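You operate a simulated robot arm through the tools that you are given. There is no shell and no other tool. Be economical: measure what you need, move in short steps, check, and stop when the job is done.

The job below is to be done with a simulated two-armed robot. You get a single attempt, and the scene is never put back.

JOB
Wipe up the spill on the top of the front bench with the blue cloth and put it back.
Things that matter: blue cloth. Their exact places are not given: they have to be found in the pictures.

The check looks at the end state, three seconds after you hand in, the way a careful person would. Anything else that was tipped, shoved, dropped, spilled or broken makes it a failure. Flat cloth is picked up by pressing the open fingertips on it (5 to 10 N) and closing them slowly along it; thin cloth reads only 2 to 8 mm in the jaws.

ROBOT AND FRAMES
Two 7-joint arms with two-finger parallel grippers on one trunk, on a base that drives. Base frame: it is fixed to the floor where the robot stands at the start and does not move with it; the origin is under the middle of the robot, x ahead of it, y to its left, z up. Units: cm, rad, N and s.
The left shoulder is at the start at [7, 17.6, 107], the right one opposite. Places, roughly: blue cloth [50, -20, 80]. Payload 3.43 kg a hand.
The TCP of each hand is the grasp point between the finger pads, 3 cm short of the fingertips. In the tool frame z runs along the fingers and y along their closing line. The gripper opens to 9.4 cm. The fingers are 2.8 cm wide and 1 cm thick; the gripper's body (5 by 9.6 cm) begins 5.5 cm behind the TCP.
Orientation is that of the tool frame in the base frame, as a unit quaternion [x, y, z, w]. With the fingers straight down and closing along the base's y, the tool's x points along the base's -x, its y along +y and its z along -z.

CONTROLS
- The arms move only by the tool servo_tool. It takes "left_increments", "right_increments" or both (then of equal length, played together; a hand with none holds still); each is a list of rows, each a list of 7 numbers: the shift along the tool's x, y, z in cm, then the turn, a rotation vector about the tool's x, y, z in rad, then the closure, from 0 (fully open) to 1 (shut). In form: [[dx, dy, dz, ax, ay, az, gripper], ...]. A call has 1 to 10 rows; each row shifts and turns the commanded pose from where the row before left it, along the tool's axes as they then stand. A row lasts 0.2 s, in which the tool goes at most 5 cm and 0.15 rad; a call with a longer step from one row to the next is refused whole, and so is a gripper value outside its range. A pose out of reach is approached as far as the arm can. The call stops where the force on the tool passes 40 N (or 10 N more than at its start, if that is more) or the arm is blocked; 0.2 s more then pass. The fingers move at their own pace (about 15.3 cm/s each) and stop on an object; they squeeze with about 22 N. The grip force told is the motor's: it shows also when the fingers shut on nothing. Time passes only in rows, and 0.2 s behind the last, so rows that do not move let the fingers close. It gives the time, the measured TCP pose, the force on the tool (base axes), the opening and the grip force at its end, in the units of the frame above (readings bear some noise), with the torque about the TCP (base axes, N m) and any sound that the robot's microphone picked up, and new pictures: "show" is both (left out), scene, wrist or none (wrist: the cameras of the hands that moved).
- Cameras (640 x 400 px; columns grow to the right, rows downward): "scene" is now at [12.26, -1.72, 137.79]; the picture's right is [-0.11, -0.99, 0.00], its down [-0.71, 0.08, -0.70] and it looks along [0.70, -0.07, -0.71] (base axes); focal length 252 px, centre (320, 200). "left" rides on the left gripper at [7.6, -1.4, -10.2] in its tool frame; the picture's right is [0.18, 0.98, 0.00], its down [-0.75, 0.14, -0.64] and it looks along [-0.63, 0.12, 0.77] (tool axes); focal length 243 px, centre (320, 200). "right" rides on the right gripper at [7.6, 1.4, -10.2] in its tool frame; the picture's right is [-0.18, 0.98, 0.00], its down [-0.75, -0.14, -0.64] and it looks along [-0.63, -0.12, 0.77] (tool axes); focal length 243 px, centre (320, 200).
- slide_trunk(by): slides the trunk up (or, below 0, down) by that many cm; the arms and the scene camera ride with it, the base frame stays. It gives what a move gives, with no picture.
- steer(legs): drives the robot by 1 to 6 legs, each [ahead, turn to the left] in cm and rad, along the robot's own axes; the way and the turn of a leg run together, so that a leg with both is an arc; at most 150 cm and 3.142 rad a leg. The arms and the cameras ride along, it lands a little off, and it stops where it bumps. It gives what a move gives, and a new picture of the scene camera.
- head_to(pan, tilt): turns the head with the scene camera to pan (to the left, within 1.501 rad either way) and tilt (down, from -0.506 to 1.204), counted from straight ahead of the robot. It gives what a move gives, and a new picture of the scene camera.
- probe_pixels(camera, pixels): for up to 12 pixels [column, row] of the newest picture of that camera ("zoom" is the newest enlarged one), the place [x, y, z] in the base frame of the surface seen there, good to about 0.2 cm, but the place of the scene camera against the robot may be out by one fixed shift of up to 1.8 cm in any direction. The clock stands still meanwhile.
- inspect(camera, box): a new picture of the part [left, top, right, bottom] of that camera's present view, enlarged. The clock stands still meanwhile.
- job_done(): hands the job in; it is judged then, once.

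Work in short steps. Measure before you move; look again where a grasp or a placing could have gone wrong, and mend it. You have 80 turns and 260 pictures in all, those below and enlarged ones among them. Open the grippers and draw the arms clear of the work before you hand the job in, unless the task says otherwise; then end with one line.

The tools are called after "Request:" as a command line: name --argument value ..., lists and objects as JSON in quotes. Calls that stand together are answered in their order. servo_tool: Moves the arms, as the interface text tells. Its arguments: {"type":"object","properties":{"left_increments":{"type":"array"},"right_increments":{"type":"array"},"show":{"type":"string","enum":["both","scene","wrist","none"]}},"required":[]} The other tools are called the same way: slide_trunk (by) slides the trunk up or down; steer (legs) drives the base; head_to (pan, tilt) turns the head that bears the scene camera; probe_pixels (camera, pixels) gives the place of the surface under pixels of a picture; inspect (camera, box) takes an enlarged picture of a part of a camera's view; job_done () hands the job in.

At the start:

```text
time: 0.0
left_ee_pos: [51.64, 28.25, 102.88]
left_tcp_rot: [0.001, 1.0, 0.0, -0.001]
left_wrist_force: [-0.3, -0.4, -0.1]
left_moment: [0.01, -0.01, 0.01]
left_grip_width: 9.39
left_gripper_force: 0.1
right_ee_pos: [54.73, -26.9, 98.04]
right_tcp_rot: [0.0, 1.0, -0.001, 0.0]
right_wrist_force: [-0.3, -0.7, 0.1]
right_moment: [0.0, 0.01, -0.01]
right_grip_width: 9.4
right_gripper_force: 0.0
trunk travel left (down, up): [-65.0, 19.0]
robot x, y, heading: [-0.18, -0.33, -0.002]
head pan, tilt: [-0.106, 0.796]
```

scene: 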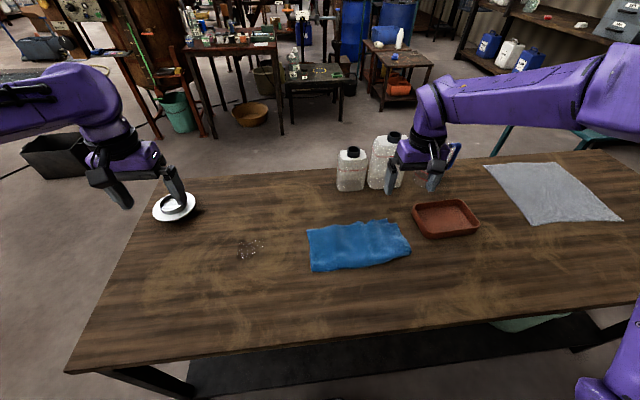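
right: 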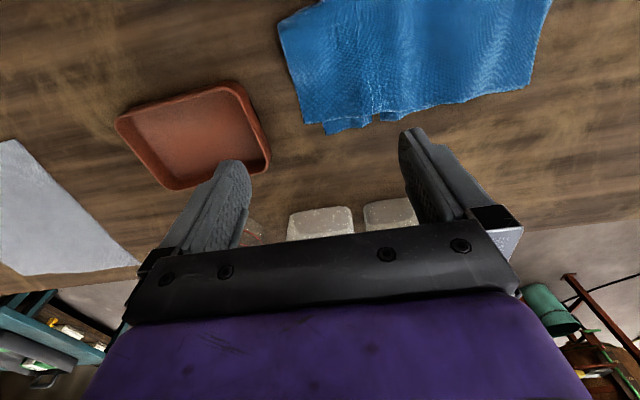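
left: 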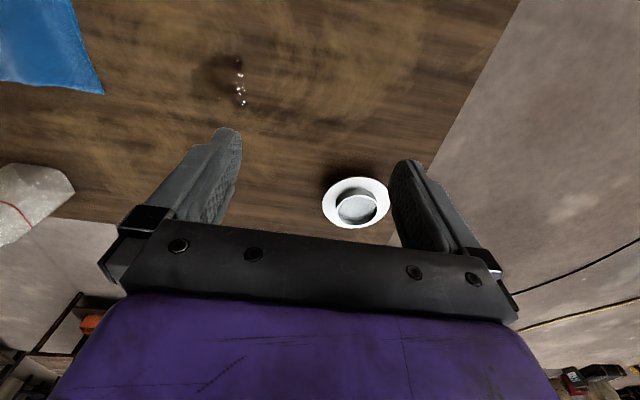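

The blue cloth is at about (358,245), and the spill is at about (250,249). I'll probe both, plus the surrounding objects, and enlarge the area.

Request:
probe_pixels --camera "scene" --pixels '[[308, 230], [388, 221], [410, 250], [312, 270], [358, 245], [250, 249], [240, 258], [262, 240], [240, 241], [350, 185], [415, 210], [175, 207]]'

Request:
inspect --camera "scene" --box '[200, 190, 440, 340]'

Request:
probe_pixels --camera "left" --pixels '[[222, 75], [240, 60], [243, 104], [200, 70], [103, 93], [358, 205]]'

Request:
probe_pixels --camera "right" --pixels '[[305, 120], [370, 122], [530, 90], [285, 30], [420, 50], [545, 5], [360, 60], [320, 5]]'

```text
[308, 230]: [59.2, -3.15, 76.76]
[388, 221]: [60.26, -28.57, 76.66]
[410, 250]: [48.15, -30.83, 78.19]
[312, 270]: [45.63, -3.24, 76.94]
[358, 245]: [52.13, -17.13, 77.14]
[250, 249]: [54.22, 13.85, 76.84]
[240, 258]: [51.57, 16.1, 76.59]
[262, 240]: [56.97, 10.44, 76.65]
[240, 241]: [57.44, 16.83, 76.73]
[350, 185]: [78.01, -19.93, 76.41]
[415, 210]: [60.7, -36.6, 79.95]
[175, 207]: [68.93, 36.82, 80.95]
```

```text
2.67 times, centred on (320, 265) of scene
```

zoom: 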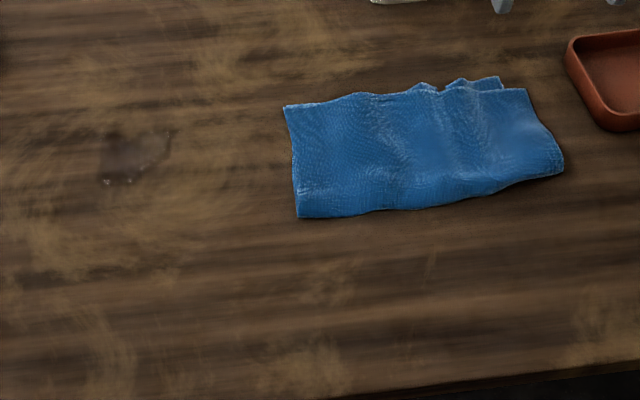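

```text
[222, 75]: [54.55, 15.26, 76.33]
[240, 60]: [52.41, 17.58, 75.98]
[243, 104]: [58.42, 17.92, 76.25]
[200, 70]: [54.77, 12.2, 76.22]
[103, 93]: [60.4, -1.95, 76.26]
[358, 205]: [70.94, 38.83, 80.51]
```

```text
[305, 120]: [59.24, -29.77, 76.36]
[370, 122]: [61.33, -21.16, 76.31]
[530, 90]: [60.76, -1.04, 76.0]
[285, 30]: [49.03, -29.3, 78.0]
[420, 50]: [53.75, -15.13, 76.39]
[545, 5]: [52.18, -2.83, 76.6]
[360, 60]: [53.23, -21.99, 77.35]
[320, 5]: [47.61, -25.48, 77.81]
```

The wrist cameras put the bench top at z≈76.2. The cloth covers about x 47–61, y −30 to −2, and the spill is centred near (55.5, 15) with a radius of about 3.5. I'll bring both hands over the cloth, the left at y≈−6 and the right at y≈−23.5, so I can drag it flat both ways.

Request:
servo_tool --left_increments '[[-0.3, -4.28, 2.36, 0, 0, 0, 0], [-0.3, -4.28, 2.36, 0, 0, 0, 0], [-0.3, -4.28, 2.36, 0, 0, 0, 0], [-0.3, -4.28, 2.36, 0, 0, 0, 0], [-0.3, -4.28, 2.36, 0, 0, 0, 0], [-0.3, -4.28, 2.36, 0, 0, 0, 0], [-0.3, -4.28, 2.36, 0, 0, 0, 0], [-0.3, -4.28, 2.36, 0, 0, 0, 0]]' --right_increments '[[0.03, 0.43, 1.76, 0, 0, 0, 0], [0.03, 0.43, 1.76, 0, 0, 0, 0], [0.03, 0.43, 1.76, 0, 0, 0, 0], [0.03, 0.43, 1.76, 0, 0, 0, 0], [0.03, 0.43, 1.76, 0, 0, 0, 0], [0.03, 0.43, 1.76, 0, 0, 0, 0], [0.03, 0.43, 1.76, 0, 0, 0, 0], [0.03, 0.43, 1.76, 0, 0, 0, 0]]'

```text
time: 1.8
left_ee_pos: [54.59, -5.92, 84.01]
left_tcp_rot: [-0.003, 1.0, -0.003, 0.0]
left_wrist_force: [0.0, 1.1, 0.1]
left_moment: [-0.01, 0.0, -0.01]
left_grip_width: 9.4
left_gripper_force: 0.0
right_ee_pos: [54.6, -23.55, 83.94]
right_tcp_rot: [0.002, 1.0, 0.0, 0.0]
right_wrist_force: [0.3, -0.2, -0.5]
right_moment: [0.01, 0.03, 0.0]
right_grip_width: 9.4
right_gripper_force: 0.0
trunk travel left (down, up): [-65.0, 19.0]
robot x, y, heading: [-0.25, -0.36, 0.003]
head pan, tilt: [-0.106, 0.796]
```

scene: 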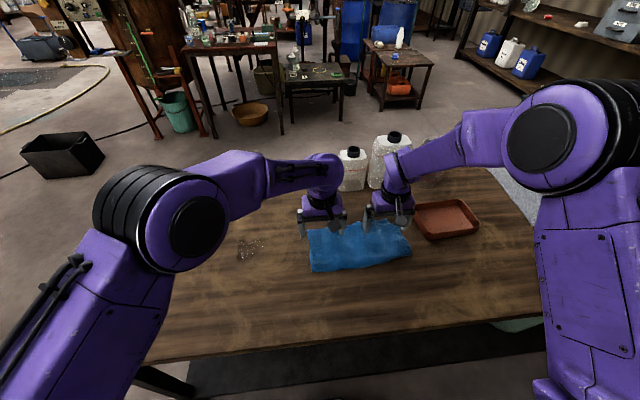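
right: 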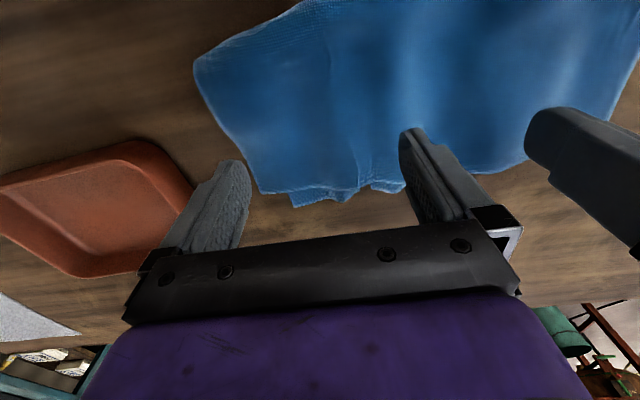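
left: 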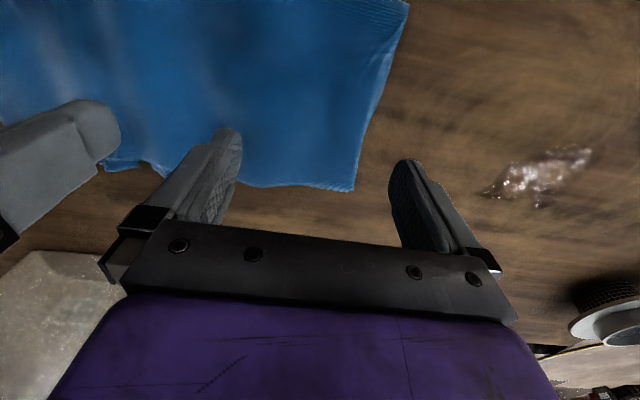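

The left hand's outer finger is just off the cloth edge, so I'll probe the cloth edges from the wrist cameras before placing the fingers.

Request:
probe_pixels --camera "left" --pixels '[[353, 188], [390, 60], [405, 8], [260, 186], [150, 165], [300, 100], [520, 180], [590, 152], [490, 190], [541, 204], [560, 150]]'

Request:
probe_pixels --camera "right" --pixels '[[195, 65], [258, 190], [340, 190], [300, 100], [360, 100], [420, 60], [298, 5], [165, 150], [175, 170]]'

```text
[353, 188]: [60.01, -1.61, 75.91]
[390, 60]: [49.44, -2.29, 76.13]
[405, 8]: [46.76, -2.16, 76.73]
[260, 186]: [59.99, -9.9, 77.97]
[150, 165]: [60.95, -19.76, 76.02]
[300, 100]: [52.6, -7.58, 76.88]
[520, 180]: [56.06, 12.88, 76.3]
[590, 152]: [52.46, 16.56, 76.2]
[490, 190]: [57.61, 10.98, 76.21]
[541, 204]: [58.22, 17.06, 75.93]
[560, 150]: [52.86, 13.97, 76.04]
```

```text
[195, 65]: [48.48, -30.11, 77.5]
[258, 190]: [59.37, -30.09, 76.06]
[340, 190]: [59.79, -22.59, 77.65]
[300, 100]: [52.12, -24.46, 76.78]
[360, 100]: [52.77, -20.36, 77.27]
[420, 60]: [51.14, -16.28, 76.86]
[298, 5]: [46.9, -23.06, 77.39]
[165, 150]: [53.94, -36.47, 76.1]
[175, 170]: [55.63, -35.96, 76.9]
```

The spill covers y 11–17.5, x 52–58.5. I'll shift the left hand to y=−8 and the right to y=−24, then lower both until the fingertips are just above the cloth.

Request:
servo_tool --left_increments '[[0.1, -1.05, 0.8, 0, 0, 0, 0], [0, -1.05, 0.8, 0, 0, 0, 0], [0, 0, 0.8, 0, 0, 0, 0], [0, 0, 0.8, 0, 0, 0, 0], [0, 0, 0.6, 0, 0, 0, 0]]' --right_increments '[[0.1, -0.25, 0.8, 0, 0, 0, 0], [0, -0.2, 0.8, 0, 0, 0, 0], [0, 0, 0.8, 0, 0, 0, 0], [0, 0, 0.8, 0, 0, 0, 0], [0, 0, 0.6, 0, 0, 0, 0]]' --show "wrist"

```text
time: 3.0
left_ee_pos: [53.82, -8.14, 80.09]
left_tcp_rot: [0.001, 1.0, 0.002, -0.001]
left_wrist_force: [-0.3, 0.2, 0.0]
left_moment: [0.0, 0.03, 0.02]
left_grip_width: 9.41
left_gripper_force: 0.2
right_ee_pos: [54.53, -23.98, 80.17]
right_tcp_rot: [0.002, 1.0, 0.0, 0.001]
right_wrist_force: [0.3, -0.4, -0.8]
right_moment: [0.02, 0.0, 0.01]
right_grip_width: 9.42
right_gripper_force: 0.0
trunk travel left (down, up): [-65.0, 19.0]
robot x, y, heading: [-0.19, -0.16, 0.003]
head pan, tilt: [-0.106, 0.796]
```

right: 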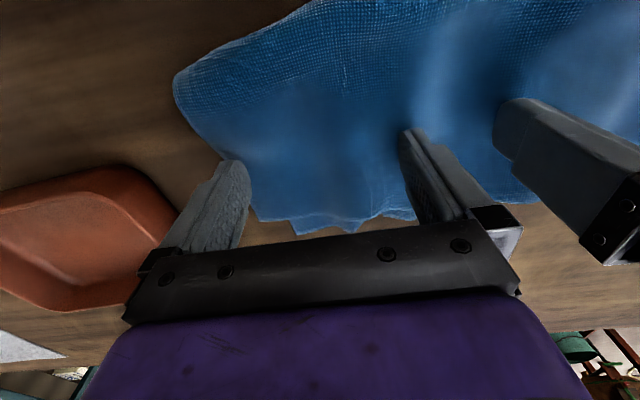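
left: 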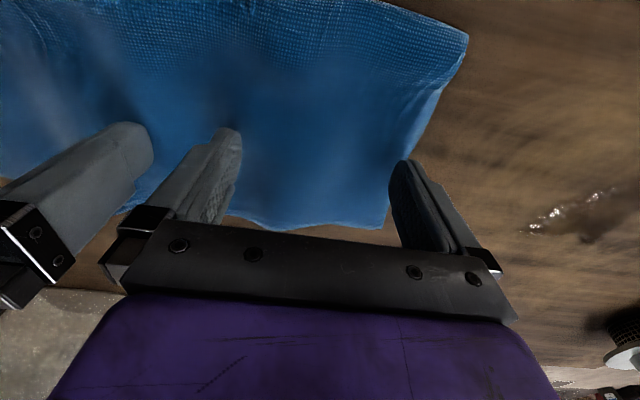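

The outer fingers are right at the cloth edges. I'll narrow both grippers to about 6.5 cm so both tips land on cloth, then press down in small steps.

Request:
servo_tool --left_increments '[[0, 0, 0, 0, 0, 0, 0.3], [0, 0, 0.2, 0, 0, 0, 0.3], [0, 0, 0.2, 0, 0, 0, 0.3], [0, 0, 0.2, 0, 0, 0, 0.3]]' --right_increments '[[0, 0, 0, 0, 0, 0, 0.3], [0, 0, 0.2, 0, 0, 0, 0.3], [0, 0, 0.2, 0, 0, 0, 0.3], [0, 0, 0.2, 0, 0, 0, 0.3]]' --show "none"

```text
time: 4.0
left_ee_pos: [53.84, -8.12, 79.64]
left_tcp_rot: [0.001, 1.0, 0.001, -0.002]
left_wrist_force: [-0.8, 0.0, 0.6]
left_moment: [-0.01, -0.03, -0.03]
left_grip_width: 6.59
left_gripper_force: 0.0
right_ee_pos: [54.3, -23.91, 79.56]
right_tcp_rot: [-0.001, 1.0, 0.0, 0.0]
right_wrist_force: [0.5, -0.4, -0.1]
right_moment: [0.0, 0.01, 0.01]
right_grip_width: 6.6
right_gripper_force: 0.1
trunk travel left (down, up): [-65.0, 19.0]
robot x, y, heading: [-0.38, 0.1, -0.004]
head pan, tilt: [-0.106, 0.796]
```

No contact yet with the tips at about 76.6, so I'll keep going down in small steps.

Request:
servo_tool --left_increments '[[0, 0, 0.15, 0, 0, 0, 0.3], [0, 0, 0.15, 0, 0, 0, 0.3]]' --right_increments '[[0, 0, 0.15, 0, 0, 0, 0.3], [0, 0, 0.15, 0, 0, 0, 0.3]]' --show "none"

```text
time: 4.6
left_ee_pos: [53.85, -8.01, 79.4]
left_tcp_rot: [0.001, 1.0, -0.001, 0.001]
left_wrist_force: [-0.4, -0.2, -0.2]
left_moment: [0.0, -0.01, 0.0]
left_grip_width: 6.58
left_gripper_force: 0.1
right_ee_pos: [54.46, -24.02, 79.3]
right_tcp_rot: [0.0, 1.0, 0.0, 0.0]
right_wrist_force: [-0.1, 0.2, 0.7]
right_moment: [-0.04, 0.0, 0.02]
right_grip_width: 6.6
right_gripper_force: 0.0
trunk travel left (down, up): [-65.0, 19.0]
robot x, y, heading: [0.19, -0.45, 0.003]
head pan, tilt: [-0.106, 0.796]
```

Still no force, so I'll go on down.

Request:
servo_tool --left_increments '[[0, 0, 0.15, 0, 0, 0, 0.3], [0, 0, 0.1, 0, 0, 0, 0.3]]' --right_increments '[[0, 0, 0.15, 0, 0, 0, 0.3], [0, 0, 0.1, 0, 0, 0, 0.3]]' --show "none"

```text
time: 5.2
left_ee_pos: [53.87, -8.07, 79.24]
left_tcp_rot: [0.001, 1.0, 0.0, 0.001]
left_wrist_force: [1.3, -0.9, 6.4]
left_moment: [0.22, -0.03, -0.07]
left_grip_width: 6.56
left_gripper_force: 0.1
right_ee_pos: [54.42, -23.86, 79.36]
right_tcp_rot: [0.0, 1.0, 0.0, 0.001]
right_wrist_force: [1.5, -1.2, 9.9]
right_moment: [-0.34, -0.06, 0.04]
right_grip_width: 6.6
right_gripper_force: 0.2
trunk travel left (down, up): [-65.0, 19.0]
robot x, y, heading: [0.13, -0.3, 0.002]
head pan, tilt: [-0.106, 0.796]
```

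The press forces are 6.4 N and 9.9 N, which is in range. I'll close both grippers slowly along the cloth.

Request:
servo_tool --left_increments '[[0, 0, 0, 0, 0, 0, 0.38], [0, 0, 0, 0, 0, 0, 0.46], [0, 0, 0, 0, 0, 0, 0.54], [0, 0, 0, 0, 0, 0, 0.62], [0, 0, 0, 0, 0, 0, 0.7], [0, 0, 0, 0, 0, 0, 0.78], [0, 0, 0, 0, 0, 0, 0.86], [0, 0, 0, 0, 0, 0, 0.93], [0, 0, 0, 0, 0, 0, 1], [0, 0, 0, 0, 0, 0, 1]]' --right_increments '[[0, 0, 0, 0, 0, 0, 0.38], [0, 0, 0, 0, 0, 0, 0.46], [0, 0, 0, 0, 0, 0, 0.54], [0, 0, 0, 0, 0, 0, 0.62], [0, 0, 0, 0, 0, 0, 0.7], [0, 0, 0, 0, 0, 0, 0.78], [0, 0, 0, 0, 0, 0, 0.86], [0, 0, 0, 0, 0, 0, 0.93], [0, 0, 0, 0, 0, 0, 1], [0, 0, 0, 0, 0, 0, 1]]'

```text
time: 7.4
left_ee_pos: [53.55, -8.18, 79.18]
left_tcp_rot: [0.001, 1.0, -0.002, 0.001]
left_wrist_force: [-0.5, -24.0, 2.9]
left_moment: [-0.8, 0.03, -0.09]
left_grip_width: 0.22
left_gripper_force: 22.2
right_ee_pos: [54.27, -23.59, 79.22]
right_tcp_rot: [-0.001, 1.0, 0.002, 0.001]
right_wrist_force: [-0.1, 26.8, 18.1]
right_moment: [0.88, 0.01, -0.12]
right_grip_width: 0.3
right_gripper_force: 22.0
trunk travel left (down, up): [-65.0, 19.0]
robot x, y, heading: [-0.13, -0.15, -0.0]
head pan, tilt: [-0.106, 0.796]
```

scene: 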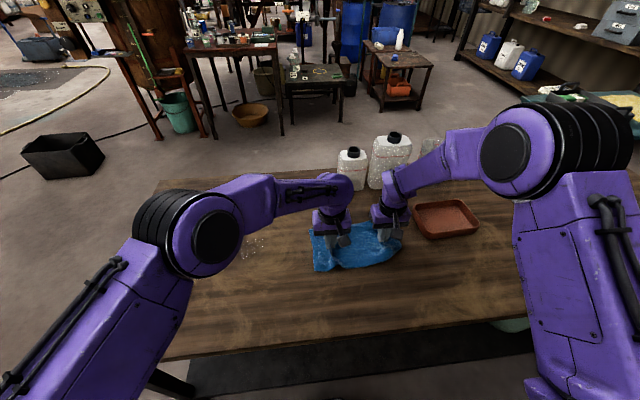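
right: 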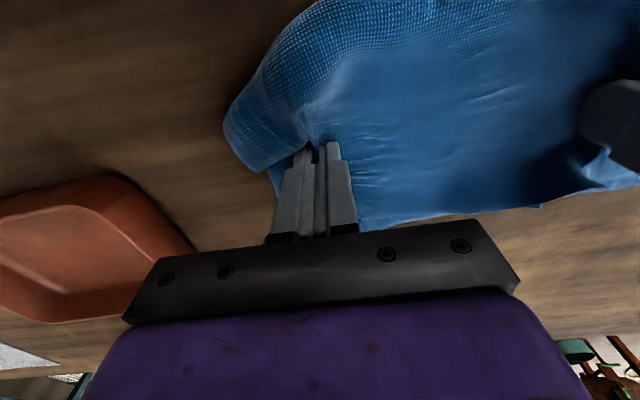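
left: 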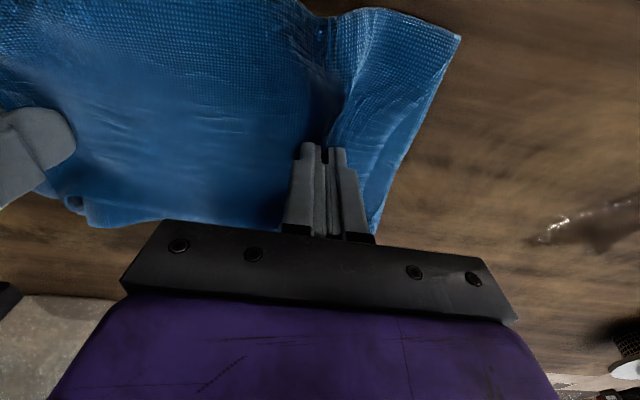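

Both hands hold the cloth (0.2–0.3 cm in the jaws), but it's stretched between them at about 25 N. I'll bring the hands together a little to slacken it.

Request:
servo_tool --left_increments '[[0, -0.4, 0, 0, 0, 0, 1], [0, -0.4, 0, 0, 0, 0, 1]]' --right_increments '[[0, 0.4, -0.1, 0, 0, 0, 1], [0, 0.4, 0, 0, 0, 0, 1]]' --show "none"

```text
time: 8.0
left_ee_pos: [53.82, -8.65, 79.23]
left_tcp_rot: [0.001, 1.0, 0.002, 0.001]
left_wrist_force: [-0.4, -0.1, 8.3]
left_moment: [0.0, 0.04, 0.02]
left_grip_width: 0.21
left_gripper_force: 22.2
right_ee_pos: [54.5, -23.66, 79.4]
right_tcp_rot: [-0.002, 1.0, 0.0, -0.003]
right_wrist_force: [-1.4, 3.4, 3.7]
right_moment: [0.08, 0.0, -0.05]
right_grip_width: 0.22
right_gripper_force: 21.9
right hand out of reach, approached as far as the arm can: row 2
trunk travel left (down, up): [-65.0, 19.0]
robot x, y, heading: [-0.02, -0.32, -0.004]
head pan, tilt: [-0.106, 0.796]
```

The tension is gone. The right hand reported a reach limit on its last row, so I'll test with a short slow drag left of 4 cm by both hands.

Request:
servo_tool --left_increments '[[-0.2, 1, 0, 0, 0, 0, 1], [-0.2, 1, 0, 0, 0, 0, 1], [-0.2, 1, 0, 0, 0, 0, 1], [-0.2, 1, 0, 0, 0, 0, 1]]' --right_increments '[[0, 1, 0, 0, 0, 0, 1], [0, 1, 0, 0, 0, 0, 1], [0, 1, 0, 0, 0, 0, 1], [0, 1, 0, 0, 0, 0, 1]]' --show "none"

```text
time: 9.0
left_ee_pos: [54.42, -5.84, 79.31]
left_tcp_rot: [-0.001, 1.0, -0.007, -0.001]
left_wrist_force: [0.6, -16.2, 4.7]
left_moment: [-0.49, -0.03, 0.02]
left_grip_width: 0.25
left_gripper_force: 22.7
right_ee_pos: [56.16, -21.12, 80.1]
right_tcp_rot: [-0.002, 1.0, 0.007, -0.004]
right_wrist_force: [-1.7, 15.4, -0.8]
right_moment: [0.44, 0.06, -0.05]
right_grip_width: 0.22
right_gripper_force: 22.1
right hand out of reach, approached as far as the arm can: row 1, 2, 3, 4
trunk travel left (down, up): [-65.0, 19.0]
robot x, y, heading: [0.25, -0.46, 0.003]
head pan, tilt: [-0.106, 0.796]
stopped in row 4 (left hand): the force on the tool passed its limit (the readings are from after the stop); the commanded pose is now the measured one
```

The right arm is at a joint limit there and holds the cloth back. I'll release it and lift it clear, and let the left hand drag the cloth alone, trailing flat.

Request:
servo_tool --left_increments '[[0, 0, 0, 0, 0, 0, 1], [0, 0, 0, 0, 0, 0, 1], [0, 0, 0, 0, 0, 0, 1], [0, 0, 0, 0, 0, 0, 1], [0, 0, 0, 0, 0, 0, 1], [0, 0, 0, 0, 0, 0, 1], [0, 0, 0, 0, 0, 0, 1], [0, 0, 0, 0, 0, 0, 1]]' --right_increments '[[0, 0, 0, 0, 0, 0, 0.6], [0, 0, 0, 0, 0, 0, 0.5], [0, 0, -1, 0, 0, 0, 0.5], [0, 0, -1.5, 0, 0, 0, 0.5], [0, 0, -2, 0, 0, 0, 0.5], [0, -1, -2, 0, 0, 0, 0.5], [0, -1.5, -2, 0, 0, 0, 0.5], [0, -1.5, -2, 0, 0, 0, 0.5]]'

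```text
time: 10.8
left_ee_pos: [54.34, -5.49, 79.21]
left_tcp_rot: [0.0, 1.0, -0.004, 0.0]
left_wrist_force: [0.5, 2.5, 9.9]
left_moment: [0.11, -0.07, 0.02]
left_grip_width: 0.22
left_gripper_force: 22.6
right_ee_pos: [56.33, -25.46, 90.63]
right_tcp_rot: [-0.001, 1.0, 0.004, -0.003]
right_wrist_force: [0.3, 0.1, 0.9]
right_moment: [-0.02, -0.01, 0.0]
right_grip_width: 4.68
right_gripper_force: 0.0
trunk travel left (down, up): [-65.0, 19.0]
robot x, y, heading: [-0.03, -0.3, -0.004]
head pan, tilt: [-0.106, 0.796]
```

scene: 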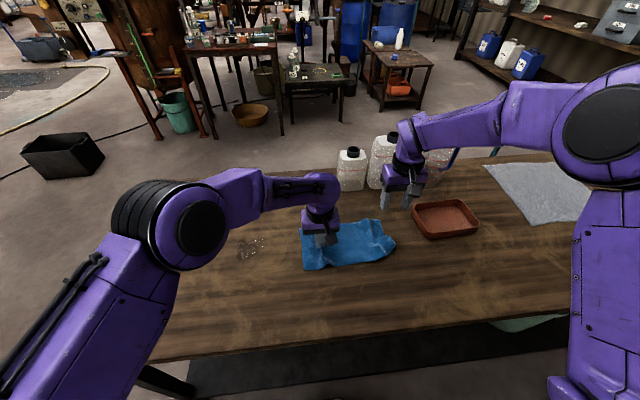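
right: 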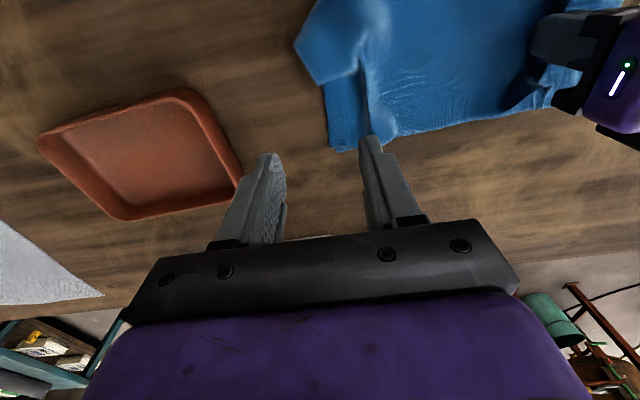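
left: 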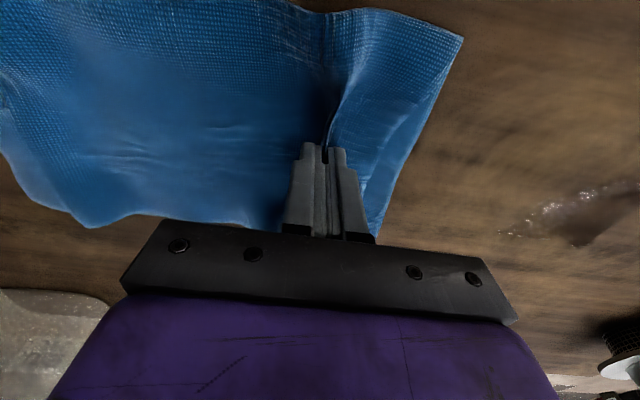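

The right hand is clear. Now I'll drag the cloth left 15 cm with the left hand under light pressure.

Request:
servo_tool --left_increments '[[-0.1, 1.5, 0, 0, 0, 0, 1], [-0.1, 1.5, 0, 0, 0, 0, 1], [-0.1, 1.5, 0, 0, 0, 0, 1], [-0.1, 1.5, 0, 0, 0, 0, 1], [-0.1, 1.5, 0, 0, 0, 0, 1], [-0.1, 1.5, 0, 0, 0, 0, 1], [-0.1, 1.5, 0, 0, 0, 0, 1], [-0.1, 1.5, 0, 0, 0, 0, 1], [-0.1, 1.5, 0, 0, 0, 0, 1], [-0.1, 1.5, 0, 0, 0, 0, 1]]'

```text
time: 13.0
left_ee_pos: [55.4, 9.51, 79.1]
left_tcp_rot: [0.0, 1.0, -0.004, 0.001]
left_wrist_force: [-0.1, -3.7, 13.7]
left_moment: [-0.13, 0.0, -0.01]
left_grip_width: 0.22
left_gripper_force: 22.2
right_ee_pos: [56.32, -25.6, 90.69]
right_tcp_rot: [-0.001, 1.0, 0.005, -0.002]
right_wrist_force: [-0.8, 0.2, 0.5]
right_moment: [0.0, -0.03, -0.01]
right_grip_width: 4.7
right_gripper_force: 0.0
trunk travel left (down, up): [-65.0, 19.0]
robot x, y, heading: [0.33, 0.44, 0.005]
head pan, tilt: [-0.106, 0.796]
```

scene: 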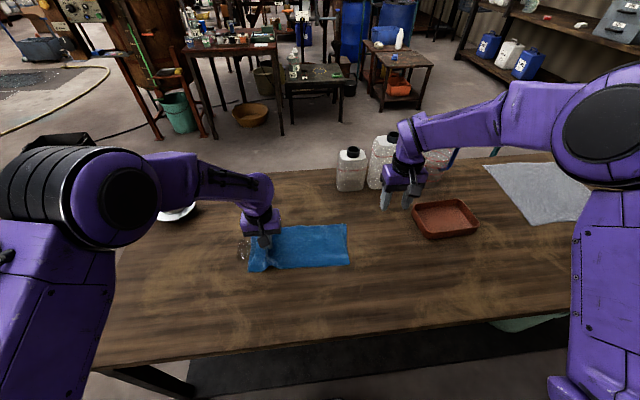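
left: 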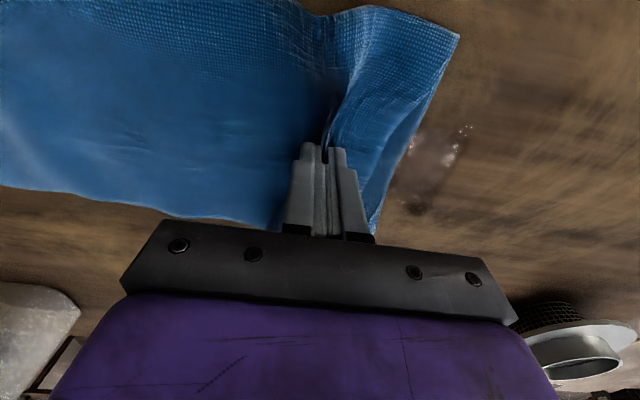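

It's trailing flat and the spill is fading. I'll go on 9 cm further over the spill, staying clear of the cup at (71,39).

Request:
servo_tool --left_increments '[[0, 1.5, 0, 0, 0, 0, 1], [0, 1.5, 0, 0, 0, 0, 1], [0, 1.5, 0, 0, 0, 0, 1], [0, 1.5, 0, 0, 0, 0, 1], [0, 1.5, 0, 0, 0, 0, 1], [0, 1.5, 0, 0, 0, 0, 1]]'

```text
time: 14.4
left_ee_pos: [55.37, 18.3, 79.2]
left_tcp_rot: [0.002, 1.0, -0.004, 0.002]
left_wrist_force: [0.7, -11.1, 22.7]
left_moment: [-0.29, 0.04, 0.01]
left_grip_width: 0.25
left_gripper_force: 21.6
right_ee_pos: [56.12, -25.63, 90.59]
right_tcp_rot: [-0.002, 1.0, 0.006, -0.002]
right_wrist_force: [-1.0, 0.2, -0.7]
right_moment: [0.04, 0.0, -0.01]
right_grip_width: 4.7
right_gripper_force: 0.1
trunk travel left (down, up): [-65.0, 19.0]
robot x, y, heading: [0.08, 0.31, 0.004]
head pan, tilt: [-0.106, 0.796]
```

scene: 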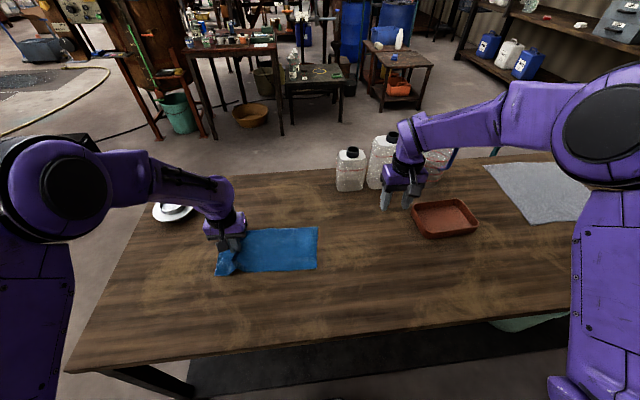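
left: 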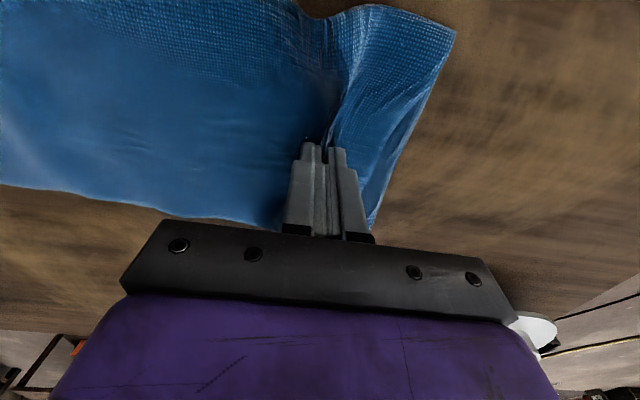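

The cloth now covers the spill area and lies flat. To bring it back flat, I'll release the left hand, lift it, and later re-grip the right end and pull it back to the right. That also wipes the spill a second time.

Request:
servo_tool --left_increments '[[0, -0.3, -0.1, 0, 0, 0, 1], [0, 0, 0, 0, 0, 0, 0.8], [0, 0, 0, 0, 0, 0, 0.6], [0, 0, -1, 0, 0, 0, 0.5], [0, 0, -2, 0, 0, 0, 0.5], [0, 0, -3, 0, 0, 0, 0.5], [0, -3, -3, 0, 0, 0, 0.5], [0, -4, 0, 0, 0, 0, 0.5], [0, -4, 0, 0, 0, 0, 0.4], [0, -4, 0, 0, 0, 0, 0.3]]' --right_increments '[[0, 0, 0, 0, 0, 0, 0.5], [0, -1, -1, 0, 0, 0, 0.5], [0, -2, -1, 0, 0, 0, 0.5], [0, -2, -1, 0, 0, 0, 0.5], [0, -2, -1, 0, 0, 0, 0.5], [0, -2, -1, 0, 0, 0, 0.5], [0, -2, -1, 0, 0, 0, 0.5], [0, -2, -1, 0, 0, 0, 0.5], [0, -2, -1, 0, 0, 0, 0.5], [0, 0, -1, 0, 0, 0, 0.5]]'

```text
time: 16.6
left_ee_pos: [55.33, 3.18, 88.21]
left_tcp_rot: [0.0, 1.0, -0.004, 0.0]
left_wrist_force: [0.8, 0.5, -0.2]
left_moment: [0.01, -0.01, -0.03]
left_grip_width: 6.58
left_gripper_force: 0.1
right_ee_pos: [56.58, -40.69, 99.47]
right_tcp_rot: [-0.002, 1.0, 0.004, -0.003]
right_wrist_force: [-0.3, 0.2, 1.2]
right_moment: [0.03, 0.01, 0.04]
right_grip_width: 4.7
right_gripper_force: 0.1
trunk travel left (down, up): [-65.0, 19.0]
robot x, y, heading: [0.2, -0.09, -0.0]
head pan, tilt: [-0.106, 0.796]
```

scene: 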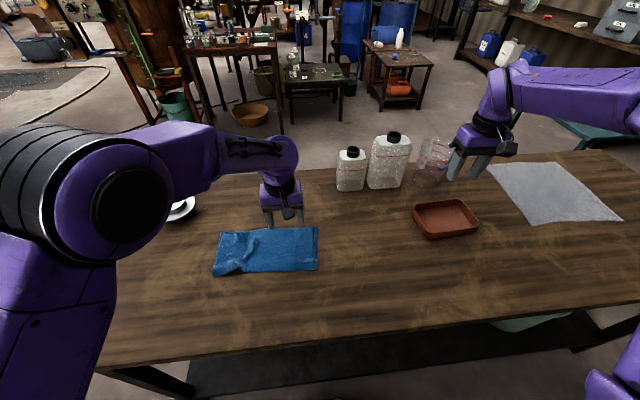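
right: 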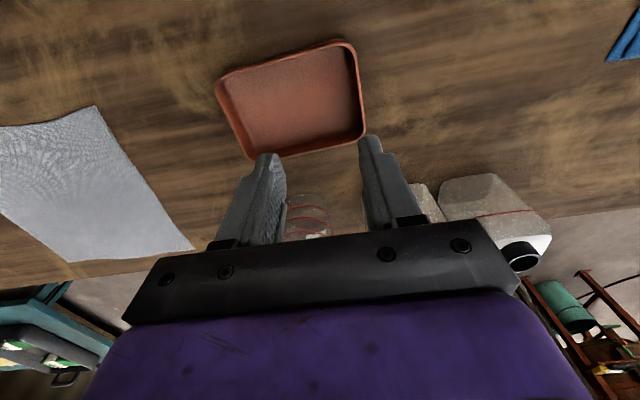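
left: 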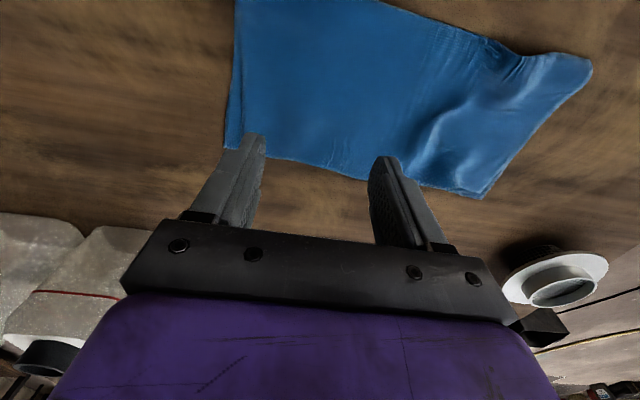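

Before regripping, I'll test in the air whether the left hand can reach y≈−25 at low height. The bench is empty there and the tray starts at y≈−36.

Request:
servo_tool --left_increments '[[0.1, -4, 0, 0, 0, 0, 0.3], [0.1, -4, 0, 0, 0, 0, 0.3], [0.1, -4, 1, 0, 0, 0, 0.3], [0.1, -4, 1, 0, 0, 0, 0.3], [0.1, -4, 1, 0, 0, 0, 0.3], [0.1, -4, 1, 0, 0, 0, 0.3], [0, -4, 1, 0, 0, 0, 0.3], [0, 0, 2, 0, 0, 0, 0.3]]' --show "scene"

```text
time: 18.4
left_ee_pos: [53.97, -15.1, 83.05]
left_tcp_rot: [-0.001, 1.0, -0.005, 0.0]
left_wrist_force: [-0.4, 0.7, -0.2]
left_moment: [0.02, 0.02, -0.01]
left_grip_width: 6.59
left_gripper_force: 0.1
left hand out of reach, approached as far as the arm can: row 5, 6, 7
right_ee_pos: [56.59, -40.54, 99.52]
right_tcp_rot: [-0.002, 1.0, 0.003, -0.003]
right_wrist_force: [0.4, 0.2, 0.0]
right_moment: [0.02, 0.01, -0.01]
right_grip_width: 4.72
right_gripper_force: 0.0
trunk travel left (down, up): [-65.0, 19.0]
robot x, y, heading: [0.04, -0.09, 0.003]
head pan, tilt: [-0.106, 0.796]
```

scene: 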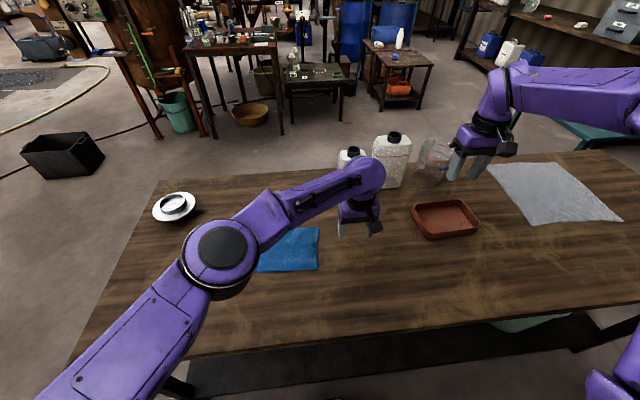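

The left hand stops at about y=−15. I'll raise it, bring it back to y≈0, and turn the base right by 0.35 rad to extend its reach.

Request:
servo_tool --left_increments '[[0, 0, -3, 0, 0, 0, 0.3], [0, 3, -3, 0, 0, 0, 0.3], [0, 4, -2, 0, 0, 0, 0.3], [0, 4, 0, 0, 0, 0, 0.3], [0, 4, 0, 0, 0, 0, 0.3]]' --show "none"

Request:
steer --legs '[[0, -0.35]]'

```text
time: 19.6
left_ee_pos: [53.89, 0.06, 90.91]
left_tcp_rot: [0.0, 1.0, -0.005, 0.001]
left_wrist_force: [0.3, 0.2, 0.1]
left_moment: [-0.03, -0.02, 0.03]
left_grip_width: 6.59
left_gripper_force: 0.0
right_ee_pos: [56.43, -40.57, 99.42]
right_tcp_rot: [-0.001, 1.0, 0.004, -0.003]
right_wrist_force: [-0.3, -0.1, 0.6]
right_moment: [-0.01, -0.01, -0.02]
right_grip_width: 4.71
right_gripper_force: 0.0
trunk travel left (down, up): [-65.0, 19.0]
robot x, y, heading: [-0.03, -0.32, 0.0]
head pan, tilt: [-0.106, 0.796]
```

```text
time: 21.1
left_ee_pos: [50.69, -18.25, 90.99]
left_tcp_rot: [0.172, 0.985, -0.004, -0.002]
left_wrist_force: [0.6, -0.3, 0.2]
left_moment: [0.03, 0.0, 0.01]
left_grip_width: 6.58
left_gripper_force: 0.0
right_ee_pos: [39.45, -57.26, 99.56]
right_tcp_rot: [0.17, 0.985, 0.005, -0.002]
right_wrist_force: [-0.7, 0.2, -0.6]
right_moment: [-0.01, -0.02, -0.04]
right_grip_width: 4.7
right_gripper_force: 0.0
trunk travel left (down, up): [-65.0, 19.0]
robot x, y, heading: [-0.01, -0.38, -0.346]
head pan, tilt: [-0.106, 0.796]
```

scene: 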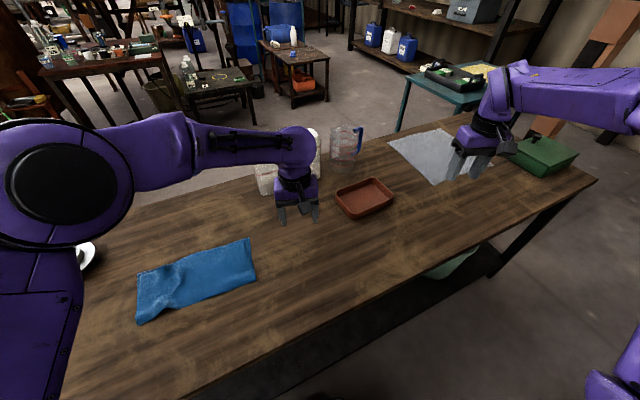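

The base turned cleanly. I'll square the left tool with the base axes again and move it over the cloth's right end. I'll also probe that end from the scene camera.

Request:
probe_pixels --camera "scene" --pixels '[[247, 241], [254, 277], [252, 260], [140, 274], [141, 318], [180, 290]]'

Request:
servo_tool --left_increments '[[0, 0, 0, 0, 0, -0.115, 0.3], [0, 0, 0, 0, 0, -0.115, 0.3], [0, 0, 0, 0, 0, -0.115, 0.3], [-0.9, 4, 0, 0, 0, 0, 0.3], [-0.9, 4, 0, 0, 0, 0, 0.3], [-0.9, 4, 0, 0, 0, 0, 0.3], [-0.9, 2, 0, 0, 0, 0, 0.3]]'

```text
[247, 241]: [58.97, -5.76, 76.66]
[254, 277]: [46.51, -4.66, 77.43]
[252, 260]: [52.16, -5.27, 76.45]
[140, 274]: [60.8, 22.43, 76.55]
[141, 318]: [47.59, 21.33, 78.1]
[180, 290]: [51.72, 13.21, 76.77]
```

```text
time: 22.7
left_ee_pos: [54.24, -4.48, 90.57]
left_tcp_rot: [0.0, 1.0, -0.004, -0.002]
left_wrist_force: [0.2, -0.2, -0.4]
left_moment: [0.01, 0.01, -0.02]
left_grip_width: 6.57
left_gripper_force: 0.0
right_ee_pos: [39.45, -57.33, 99.48]
right_tcp_rot: [0.17, 0.985, 0.004, -0.003]
right_wrist_force: [0.2, 0.3, -0.3]
right_moment: [-0.01, -0.02, 0.01]
right_grip_width: 4.7
right_gripper_force: 0.0
trunk travel left (down, up): [-65.0, 19.0]
robot x, y, heading: [0.0, 0.14, -0.344]
head pan, tilt: [-0.106, 0.796]
```

scene: 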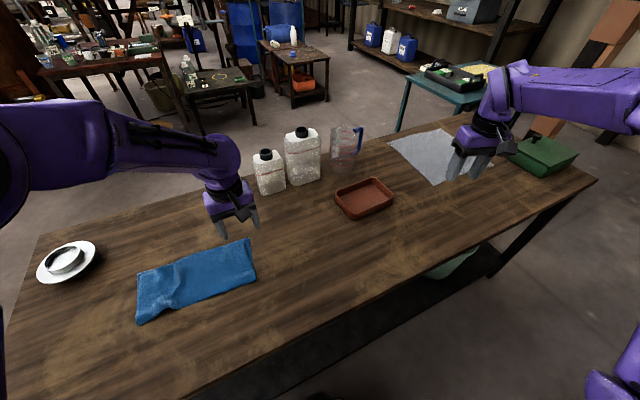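
left: 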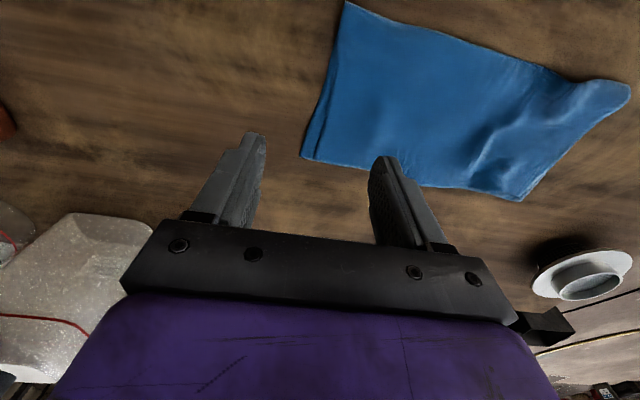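

I'll probe the cloth's right edge in the wrist view so I can place the pinch.

Request:
probe_pixels --camera "left" --pixels '[[303, 157], [346, 5], [325, 80], [515, 198], [625, 90], [420, 100], [10, 125]]'

```text
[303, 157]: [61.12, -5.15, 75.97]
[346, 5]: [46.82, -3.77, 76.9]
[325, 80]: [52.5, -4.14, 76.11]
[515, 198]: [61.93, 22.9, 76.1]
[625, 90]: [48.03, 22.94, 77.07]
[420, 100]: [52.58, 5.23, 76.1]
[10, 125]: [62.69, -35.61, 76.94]
```

The right edge is at y≈−4.5. I'll pinch at (54, −1) with a narrower 4.7 cm opening, going down to just above contact.

Request:
servo_tool --left_increments '[[0.1, 1.75, 2, 0, 0, 0, 0.5], [0.1, 1.75, 3, 0, 0, 0, 0.5], [0, 0, 3, 0, 0, 0, 0.5], [0, 0, 2, 0, 0, 0, 0.5], [0, 0, 1, 0, 0, 0, 0.5], [0, 0, 0.1, 0, 0, 0, 0.5], [0, 0, 0.1, 0, 0, 0, 0.5]]' --show "wrist"

```text
time: 24.3
left_ee_pos: [54.25, -1.03, 79.43]
left_tcp_rot: [0.0, 1.0, -0.004, -0.001]
left_wrist_force: [1.2, -0.4, 0.7]
left_moment: [0.0, -0.01, 0.0]
left_grip_width: 4.71
left_gripper_force: 0.1
right_ee_pos: [39.48, -57.3, 99.48]
right_tcp_rot: [0.17, 0.985, 0.005, -0.003]
right_wrist_force: [0.2, -0.6, 0.0]
right_moment: [0.02, 0.01, 0.01]
right_grip_width: 4.72
right_gripper_force: 0.1
trunk travel left (down, up): [-65.0, 19.0]
robot x, y, heading: [0.08, -0.21, -0.345]
head pan, tilt: [-0.106, 0.796]
```

left: 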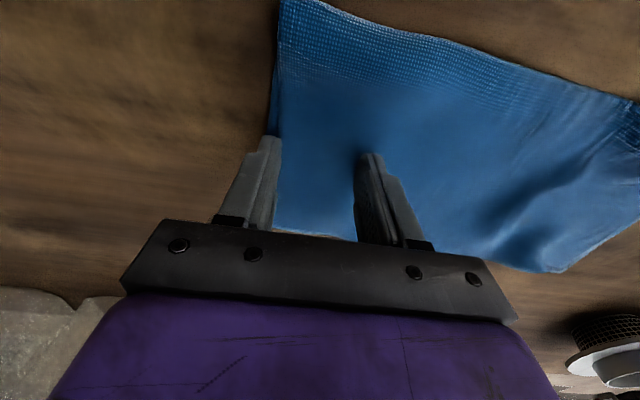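

The right finger is right at the edge. I'll shift 1 cm further onto the cloth and press.

Request:
servo_tool --left_increments '[[0, 0.6, -0.3, 0, 0, 0, 0.5], [0, 0.6, 0.1, 0, 0, 0, 0.5], [0, 0, 0.2, 0, 0, 0, 0.5], [0, 0, 0.15, 0, 0, 0, 0.5], [0, 0, 0.1, 0, 0, 0, 0.5]]' --show "none"

```text
time: 25.5
left_ee_pos: [54.14, 0.26, 79.19]
left_tcp_rot: [0.0, 1.0, -0.005, -0.001]
left_wrist_force: [0.0, 1.5, 1.5]
left_moment: [-0.01, -0.02, 0.01]
left_grip_width: 4.71
left_gripper_force: 0.0
right_ee_pos: [39.35, -57.27, 99.53]
right_tcp_rot: [0.17, 0.985, 0.006, -0.003]
right_wrist_force: [-0.7, 0.4, -0.3]
right_moment: [-0.01, 0.02, -0.01]
right_grip_width: 4.67
right_gripper_force: 0.1
trunk travel left (down, up): [-65.0, 19.0]
robot x, y, heading: [-0.09, -0.25, -0.348]
head pan, tilt: [-0.106, 0.796]
```

It's only just touching (1.5 N), so I'll press a little more.

Request:
servo_tool --left_increments '[[0, 0, 0.12, 0, 0, 0, 0.5], [0, 0, 0, 0, 0, 0, 0.5]]' --show "none"

```text
time: 26.1
left_ee_pos: [54.14, 0.28, 79.27]
left_tcp_rot: [0.0, 1.0, -0.005, -0.001]
left_wrist_force: [1.2, 1.3, 6.8]
left_moment: [-0.05, 0.0, 0.03]
left_grip_width: 4.69
left_gripper_force: 0.1
right_ee_pos: [39.38, -57.24, 99.53]
right_tcp_rot: [0.169, 0.986, 0.004, -0.002]
right_wrist_force: [0.8, 0.2, -0.1]
right_moment: [0.01, -0.03, -0.01]
right_grip_width: 4.7
right_gripper_force: 0.0
trunk travel left (down, up): [-65.0, 19.0]
robot x, y, heading: [0.25, 0.52, -0.341]
head pan, tilt: [-0.106, 0.796]
```

The press force is 6.8 N, so I'll close slowly.

Request:
servo_tool --left_increments '[[0, 0, 0, 0, 0, 0, 0.56], [0, 0, 0, 0, 0, 0, 0.62], [0, 0, 0, 0, 0, 0, 0.68], [0, 0, 0, 0, 0, 0, 0.74], [0, 0, 0, 0, 0, 0, 0.8], [0, 0, 0, 0, 0, 0, 0.86], [0, 0, 0, 0, 0, 0, 0.92], [0, 0, 0, 0, 0, 0, 0.97], [0, 0, 0, 0, 0, 0, 1], [0, 0, 0, 0, 0, 0, 1]]'

```text
time: 28.3
left_ee_pos: [54.22, 0.17, 79.29]
left_tcp_rot: [0.0, 1.0, -0.005, -0.001]
left_wrist_force: [-0.2, -2.0, 7.5]
left_moment: [-0.04, 0.02, 0.0]
left_grip_width: 0.24
left_gripper_force: 22.0
right_ee_pos: [39.38, -57.38, 99.5]
right_tcp_rot: [0.17, 0.985, 0.004, -0.002]
right_wrist_force: [-0.9, -0.1, -0.3]
right_moment: [0.0, -0.01, -0.01]
right_grip_width: 4.7
right_gripper_force: 0.0
trunk travel left (down, up): [-65.0, 19.0]
robot x, y, heading: [0.24, -0.01, -0.347]
head pan, tilt: [-0.106, 0.796]
```

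scene: 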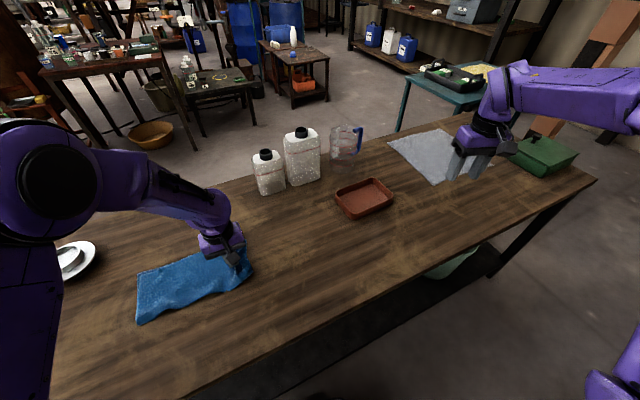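
left: 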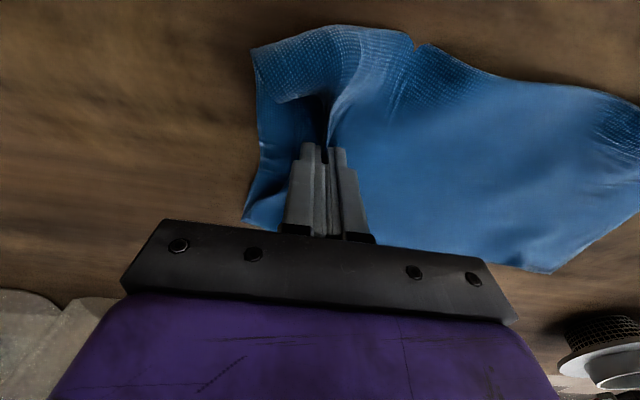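

It's gripped. I'll drag right 12 cm and look at the spill area.

Request:
servo_tool --left_increments '[[0, -1.5, 0, 0, 0, 0, 1], [0, -1.5, 0, 0, 0, 0, 1], [0, -1.5, 0, 0, 0, 0, 1], [0, -1.5, 0, 0, 0, 0, 1], [0, -1.5, 0, 0, 0, 0, 1], [0, -1.5, 0, 0, 0, 0, 1], [0, -1.5, 0, 0, 0, 0, 1], [0, -1.5, 0, 0, 0, 0, 1]]'

```text
time: 30.1
left_ee_pos: [54.14, -11.87, 79.26]
left_tcp_rot: [0.0, 1.0, -0.004, -0.002]
left_wrist_force: [-0.5, 0.4, 0.5]
left_moment: [0.02, -0.05, 0.02]
left_grip_width: 0.24
left_gripper_force: 21.0
right_ee_pos: [39.32, -57.35, 99.39]
right_tcp_rot: [0.169, 0.986, 0.004, -0.003]
right_wrist_force: [0.2, 0.0, -0.6]
right_moment: [-0.01, 0.01, -0.01]
right_grip_width: 4.68
right_gripper_force: 0.1
trunk travel left (down, up): [-65.0, 19.0]
robot x, y, heading: [-0.07, 0.03, -0.346]
head pan, tilt: [-0.106, 0.796]
```

scene: 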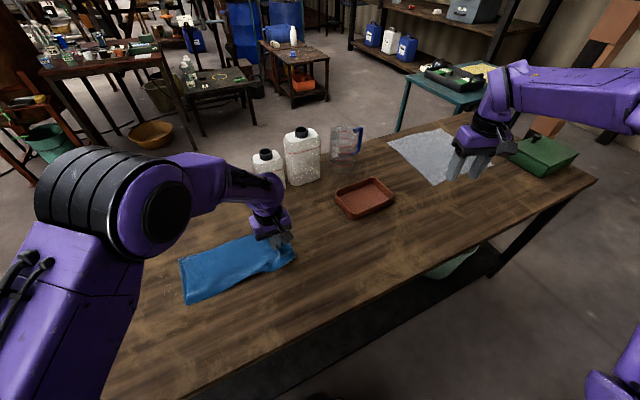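
left: 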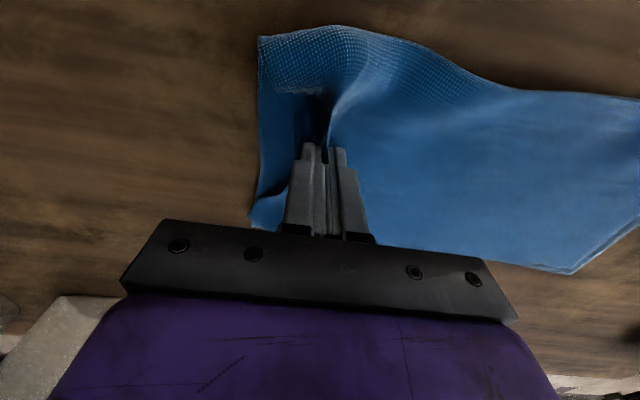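

I'll zoom in on the uncovered area left of the cloth for residue.

Request:
inspect --camera "scene" --box '[110, 220, 310, 345]'

```text
3.20 times, centred on (210, 282) of scene
```

zoom: 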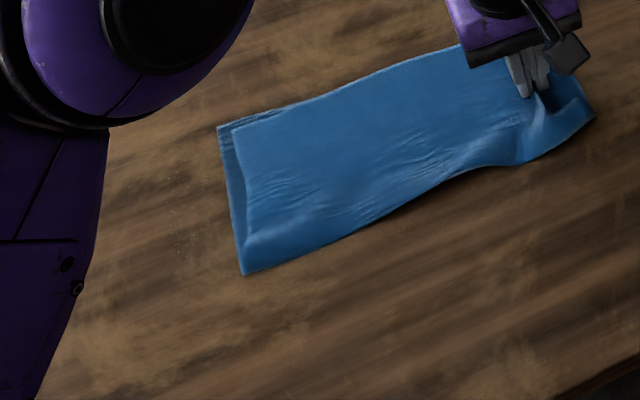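

There are faint specks left of the cloth at zoom (178,180)–(185,250). I'll locate them.

Request:
probe_pixels --camera "zoom" --pixels '[[172, 175], [180, 210], [188, 245], [218, 130], [242, 272], [150, 230]]'

Request:
inspect --camera "scene" --box '[135, 255, 195, 310]'

```text
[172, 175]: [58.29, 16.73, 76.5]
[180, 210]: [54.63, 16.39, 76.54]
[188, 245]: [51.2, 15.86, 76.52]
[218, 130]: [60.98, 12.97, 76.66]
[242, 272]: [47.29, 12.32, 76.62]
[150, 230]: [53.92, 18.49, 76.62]
```

```text
7.27 times, centred on (165, 282) of scene
```

zoom: 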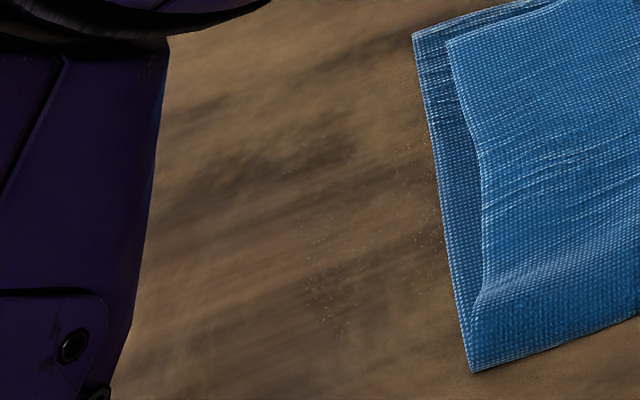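

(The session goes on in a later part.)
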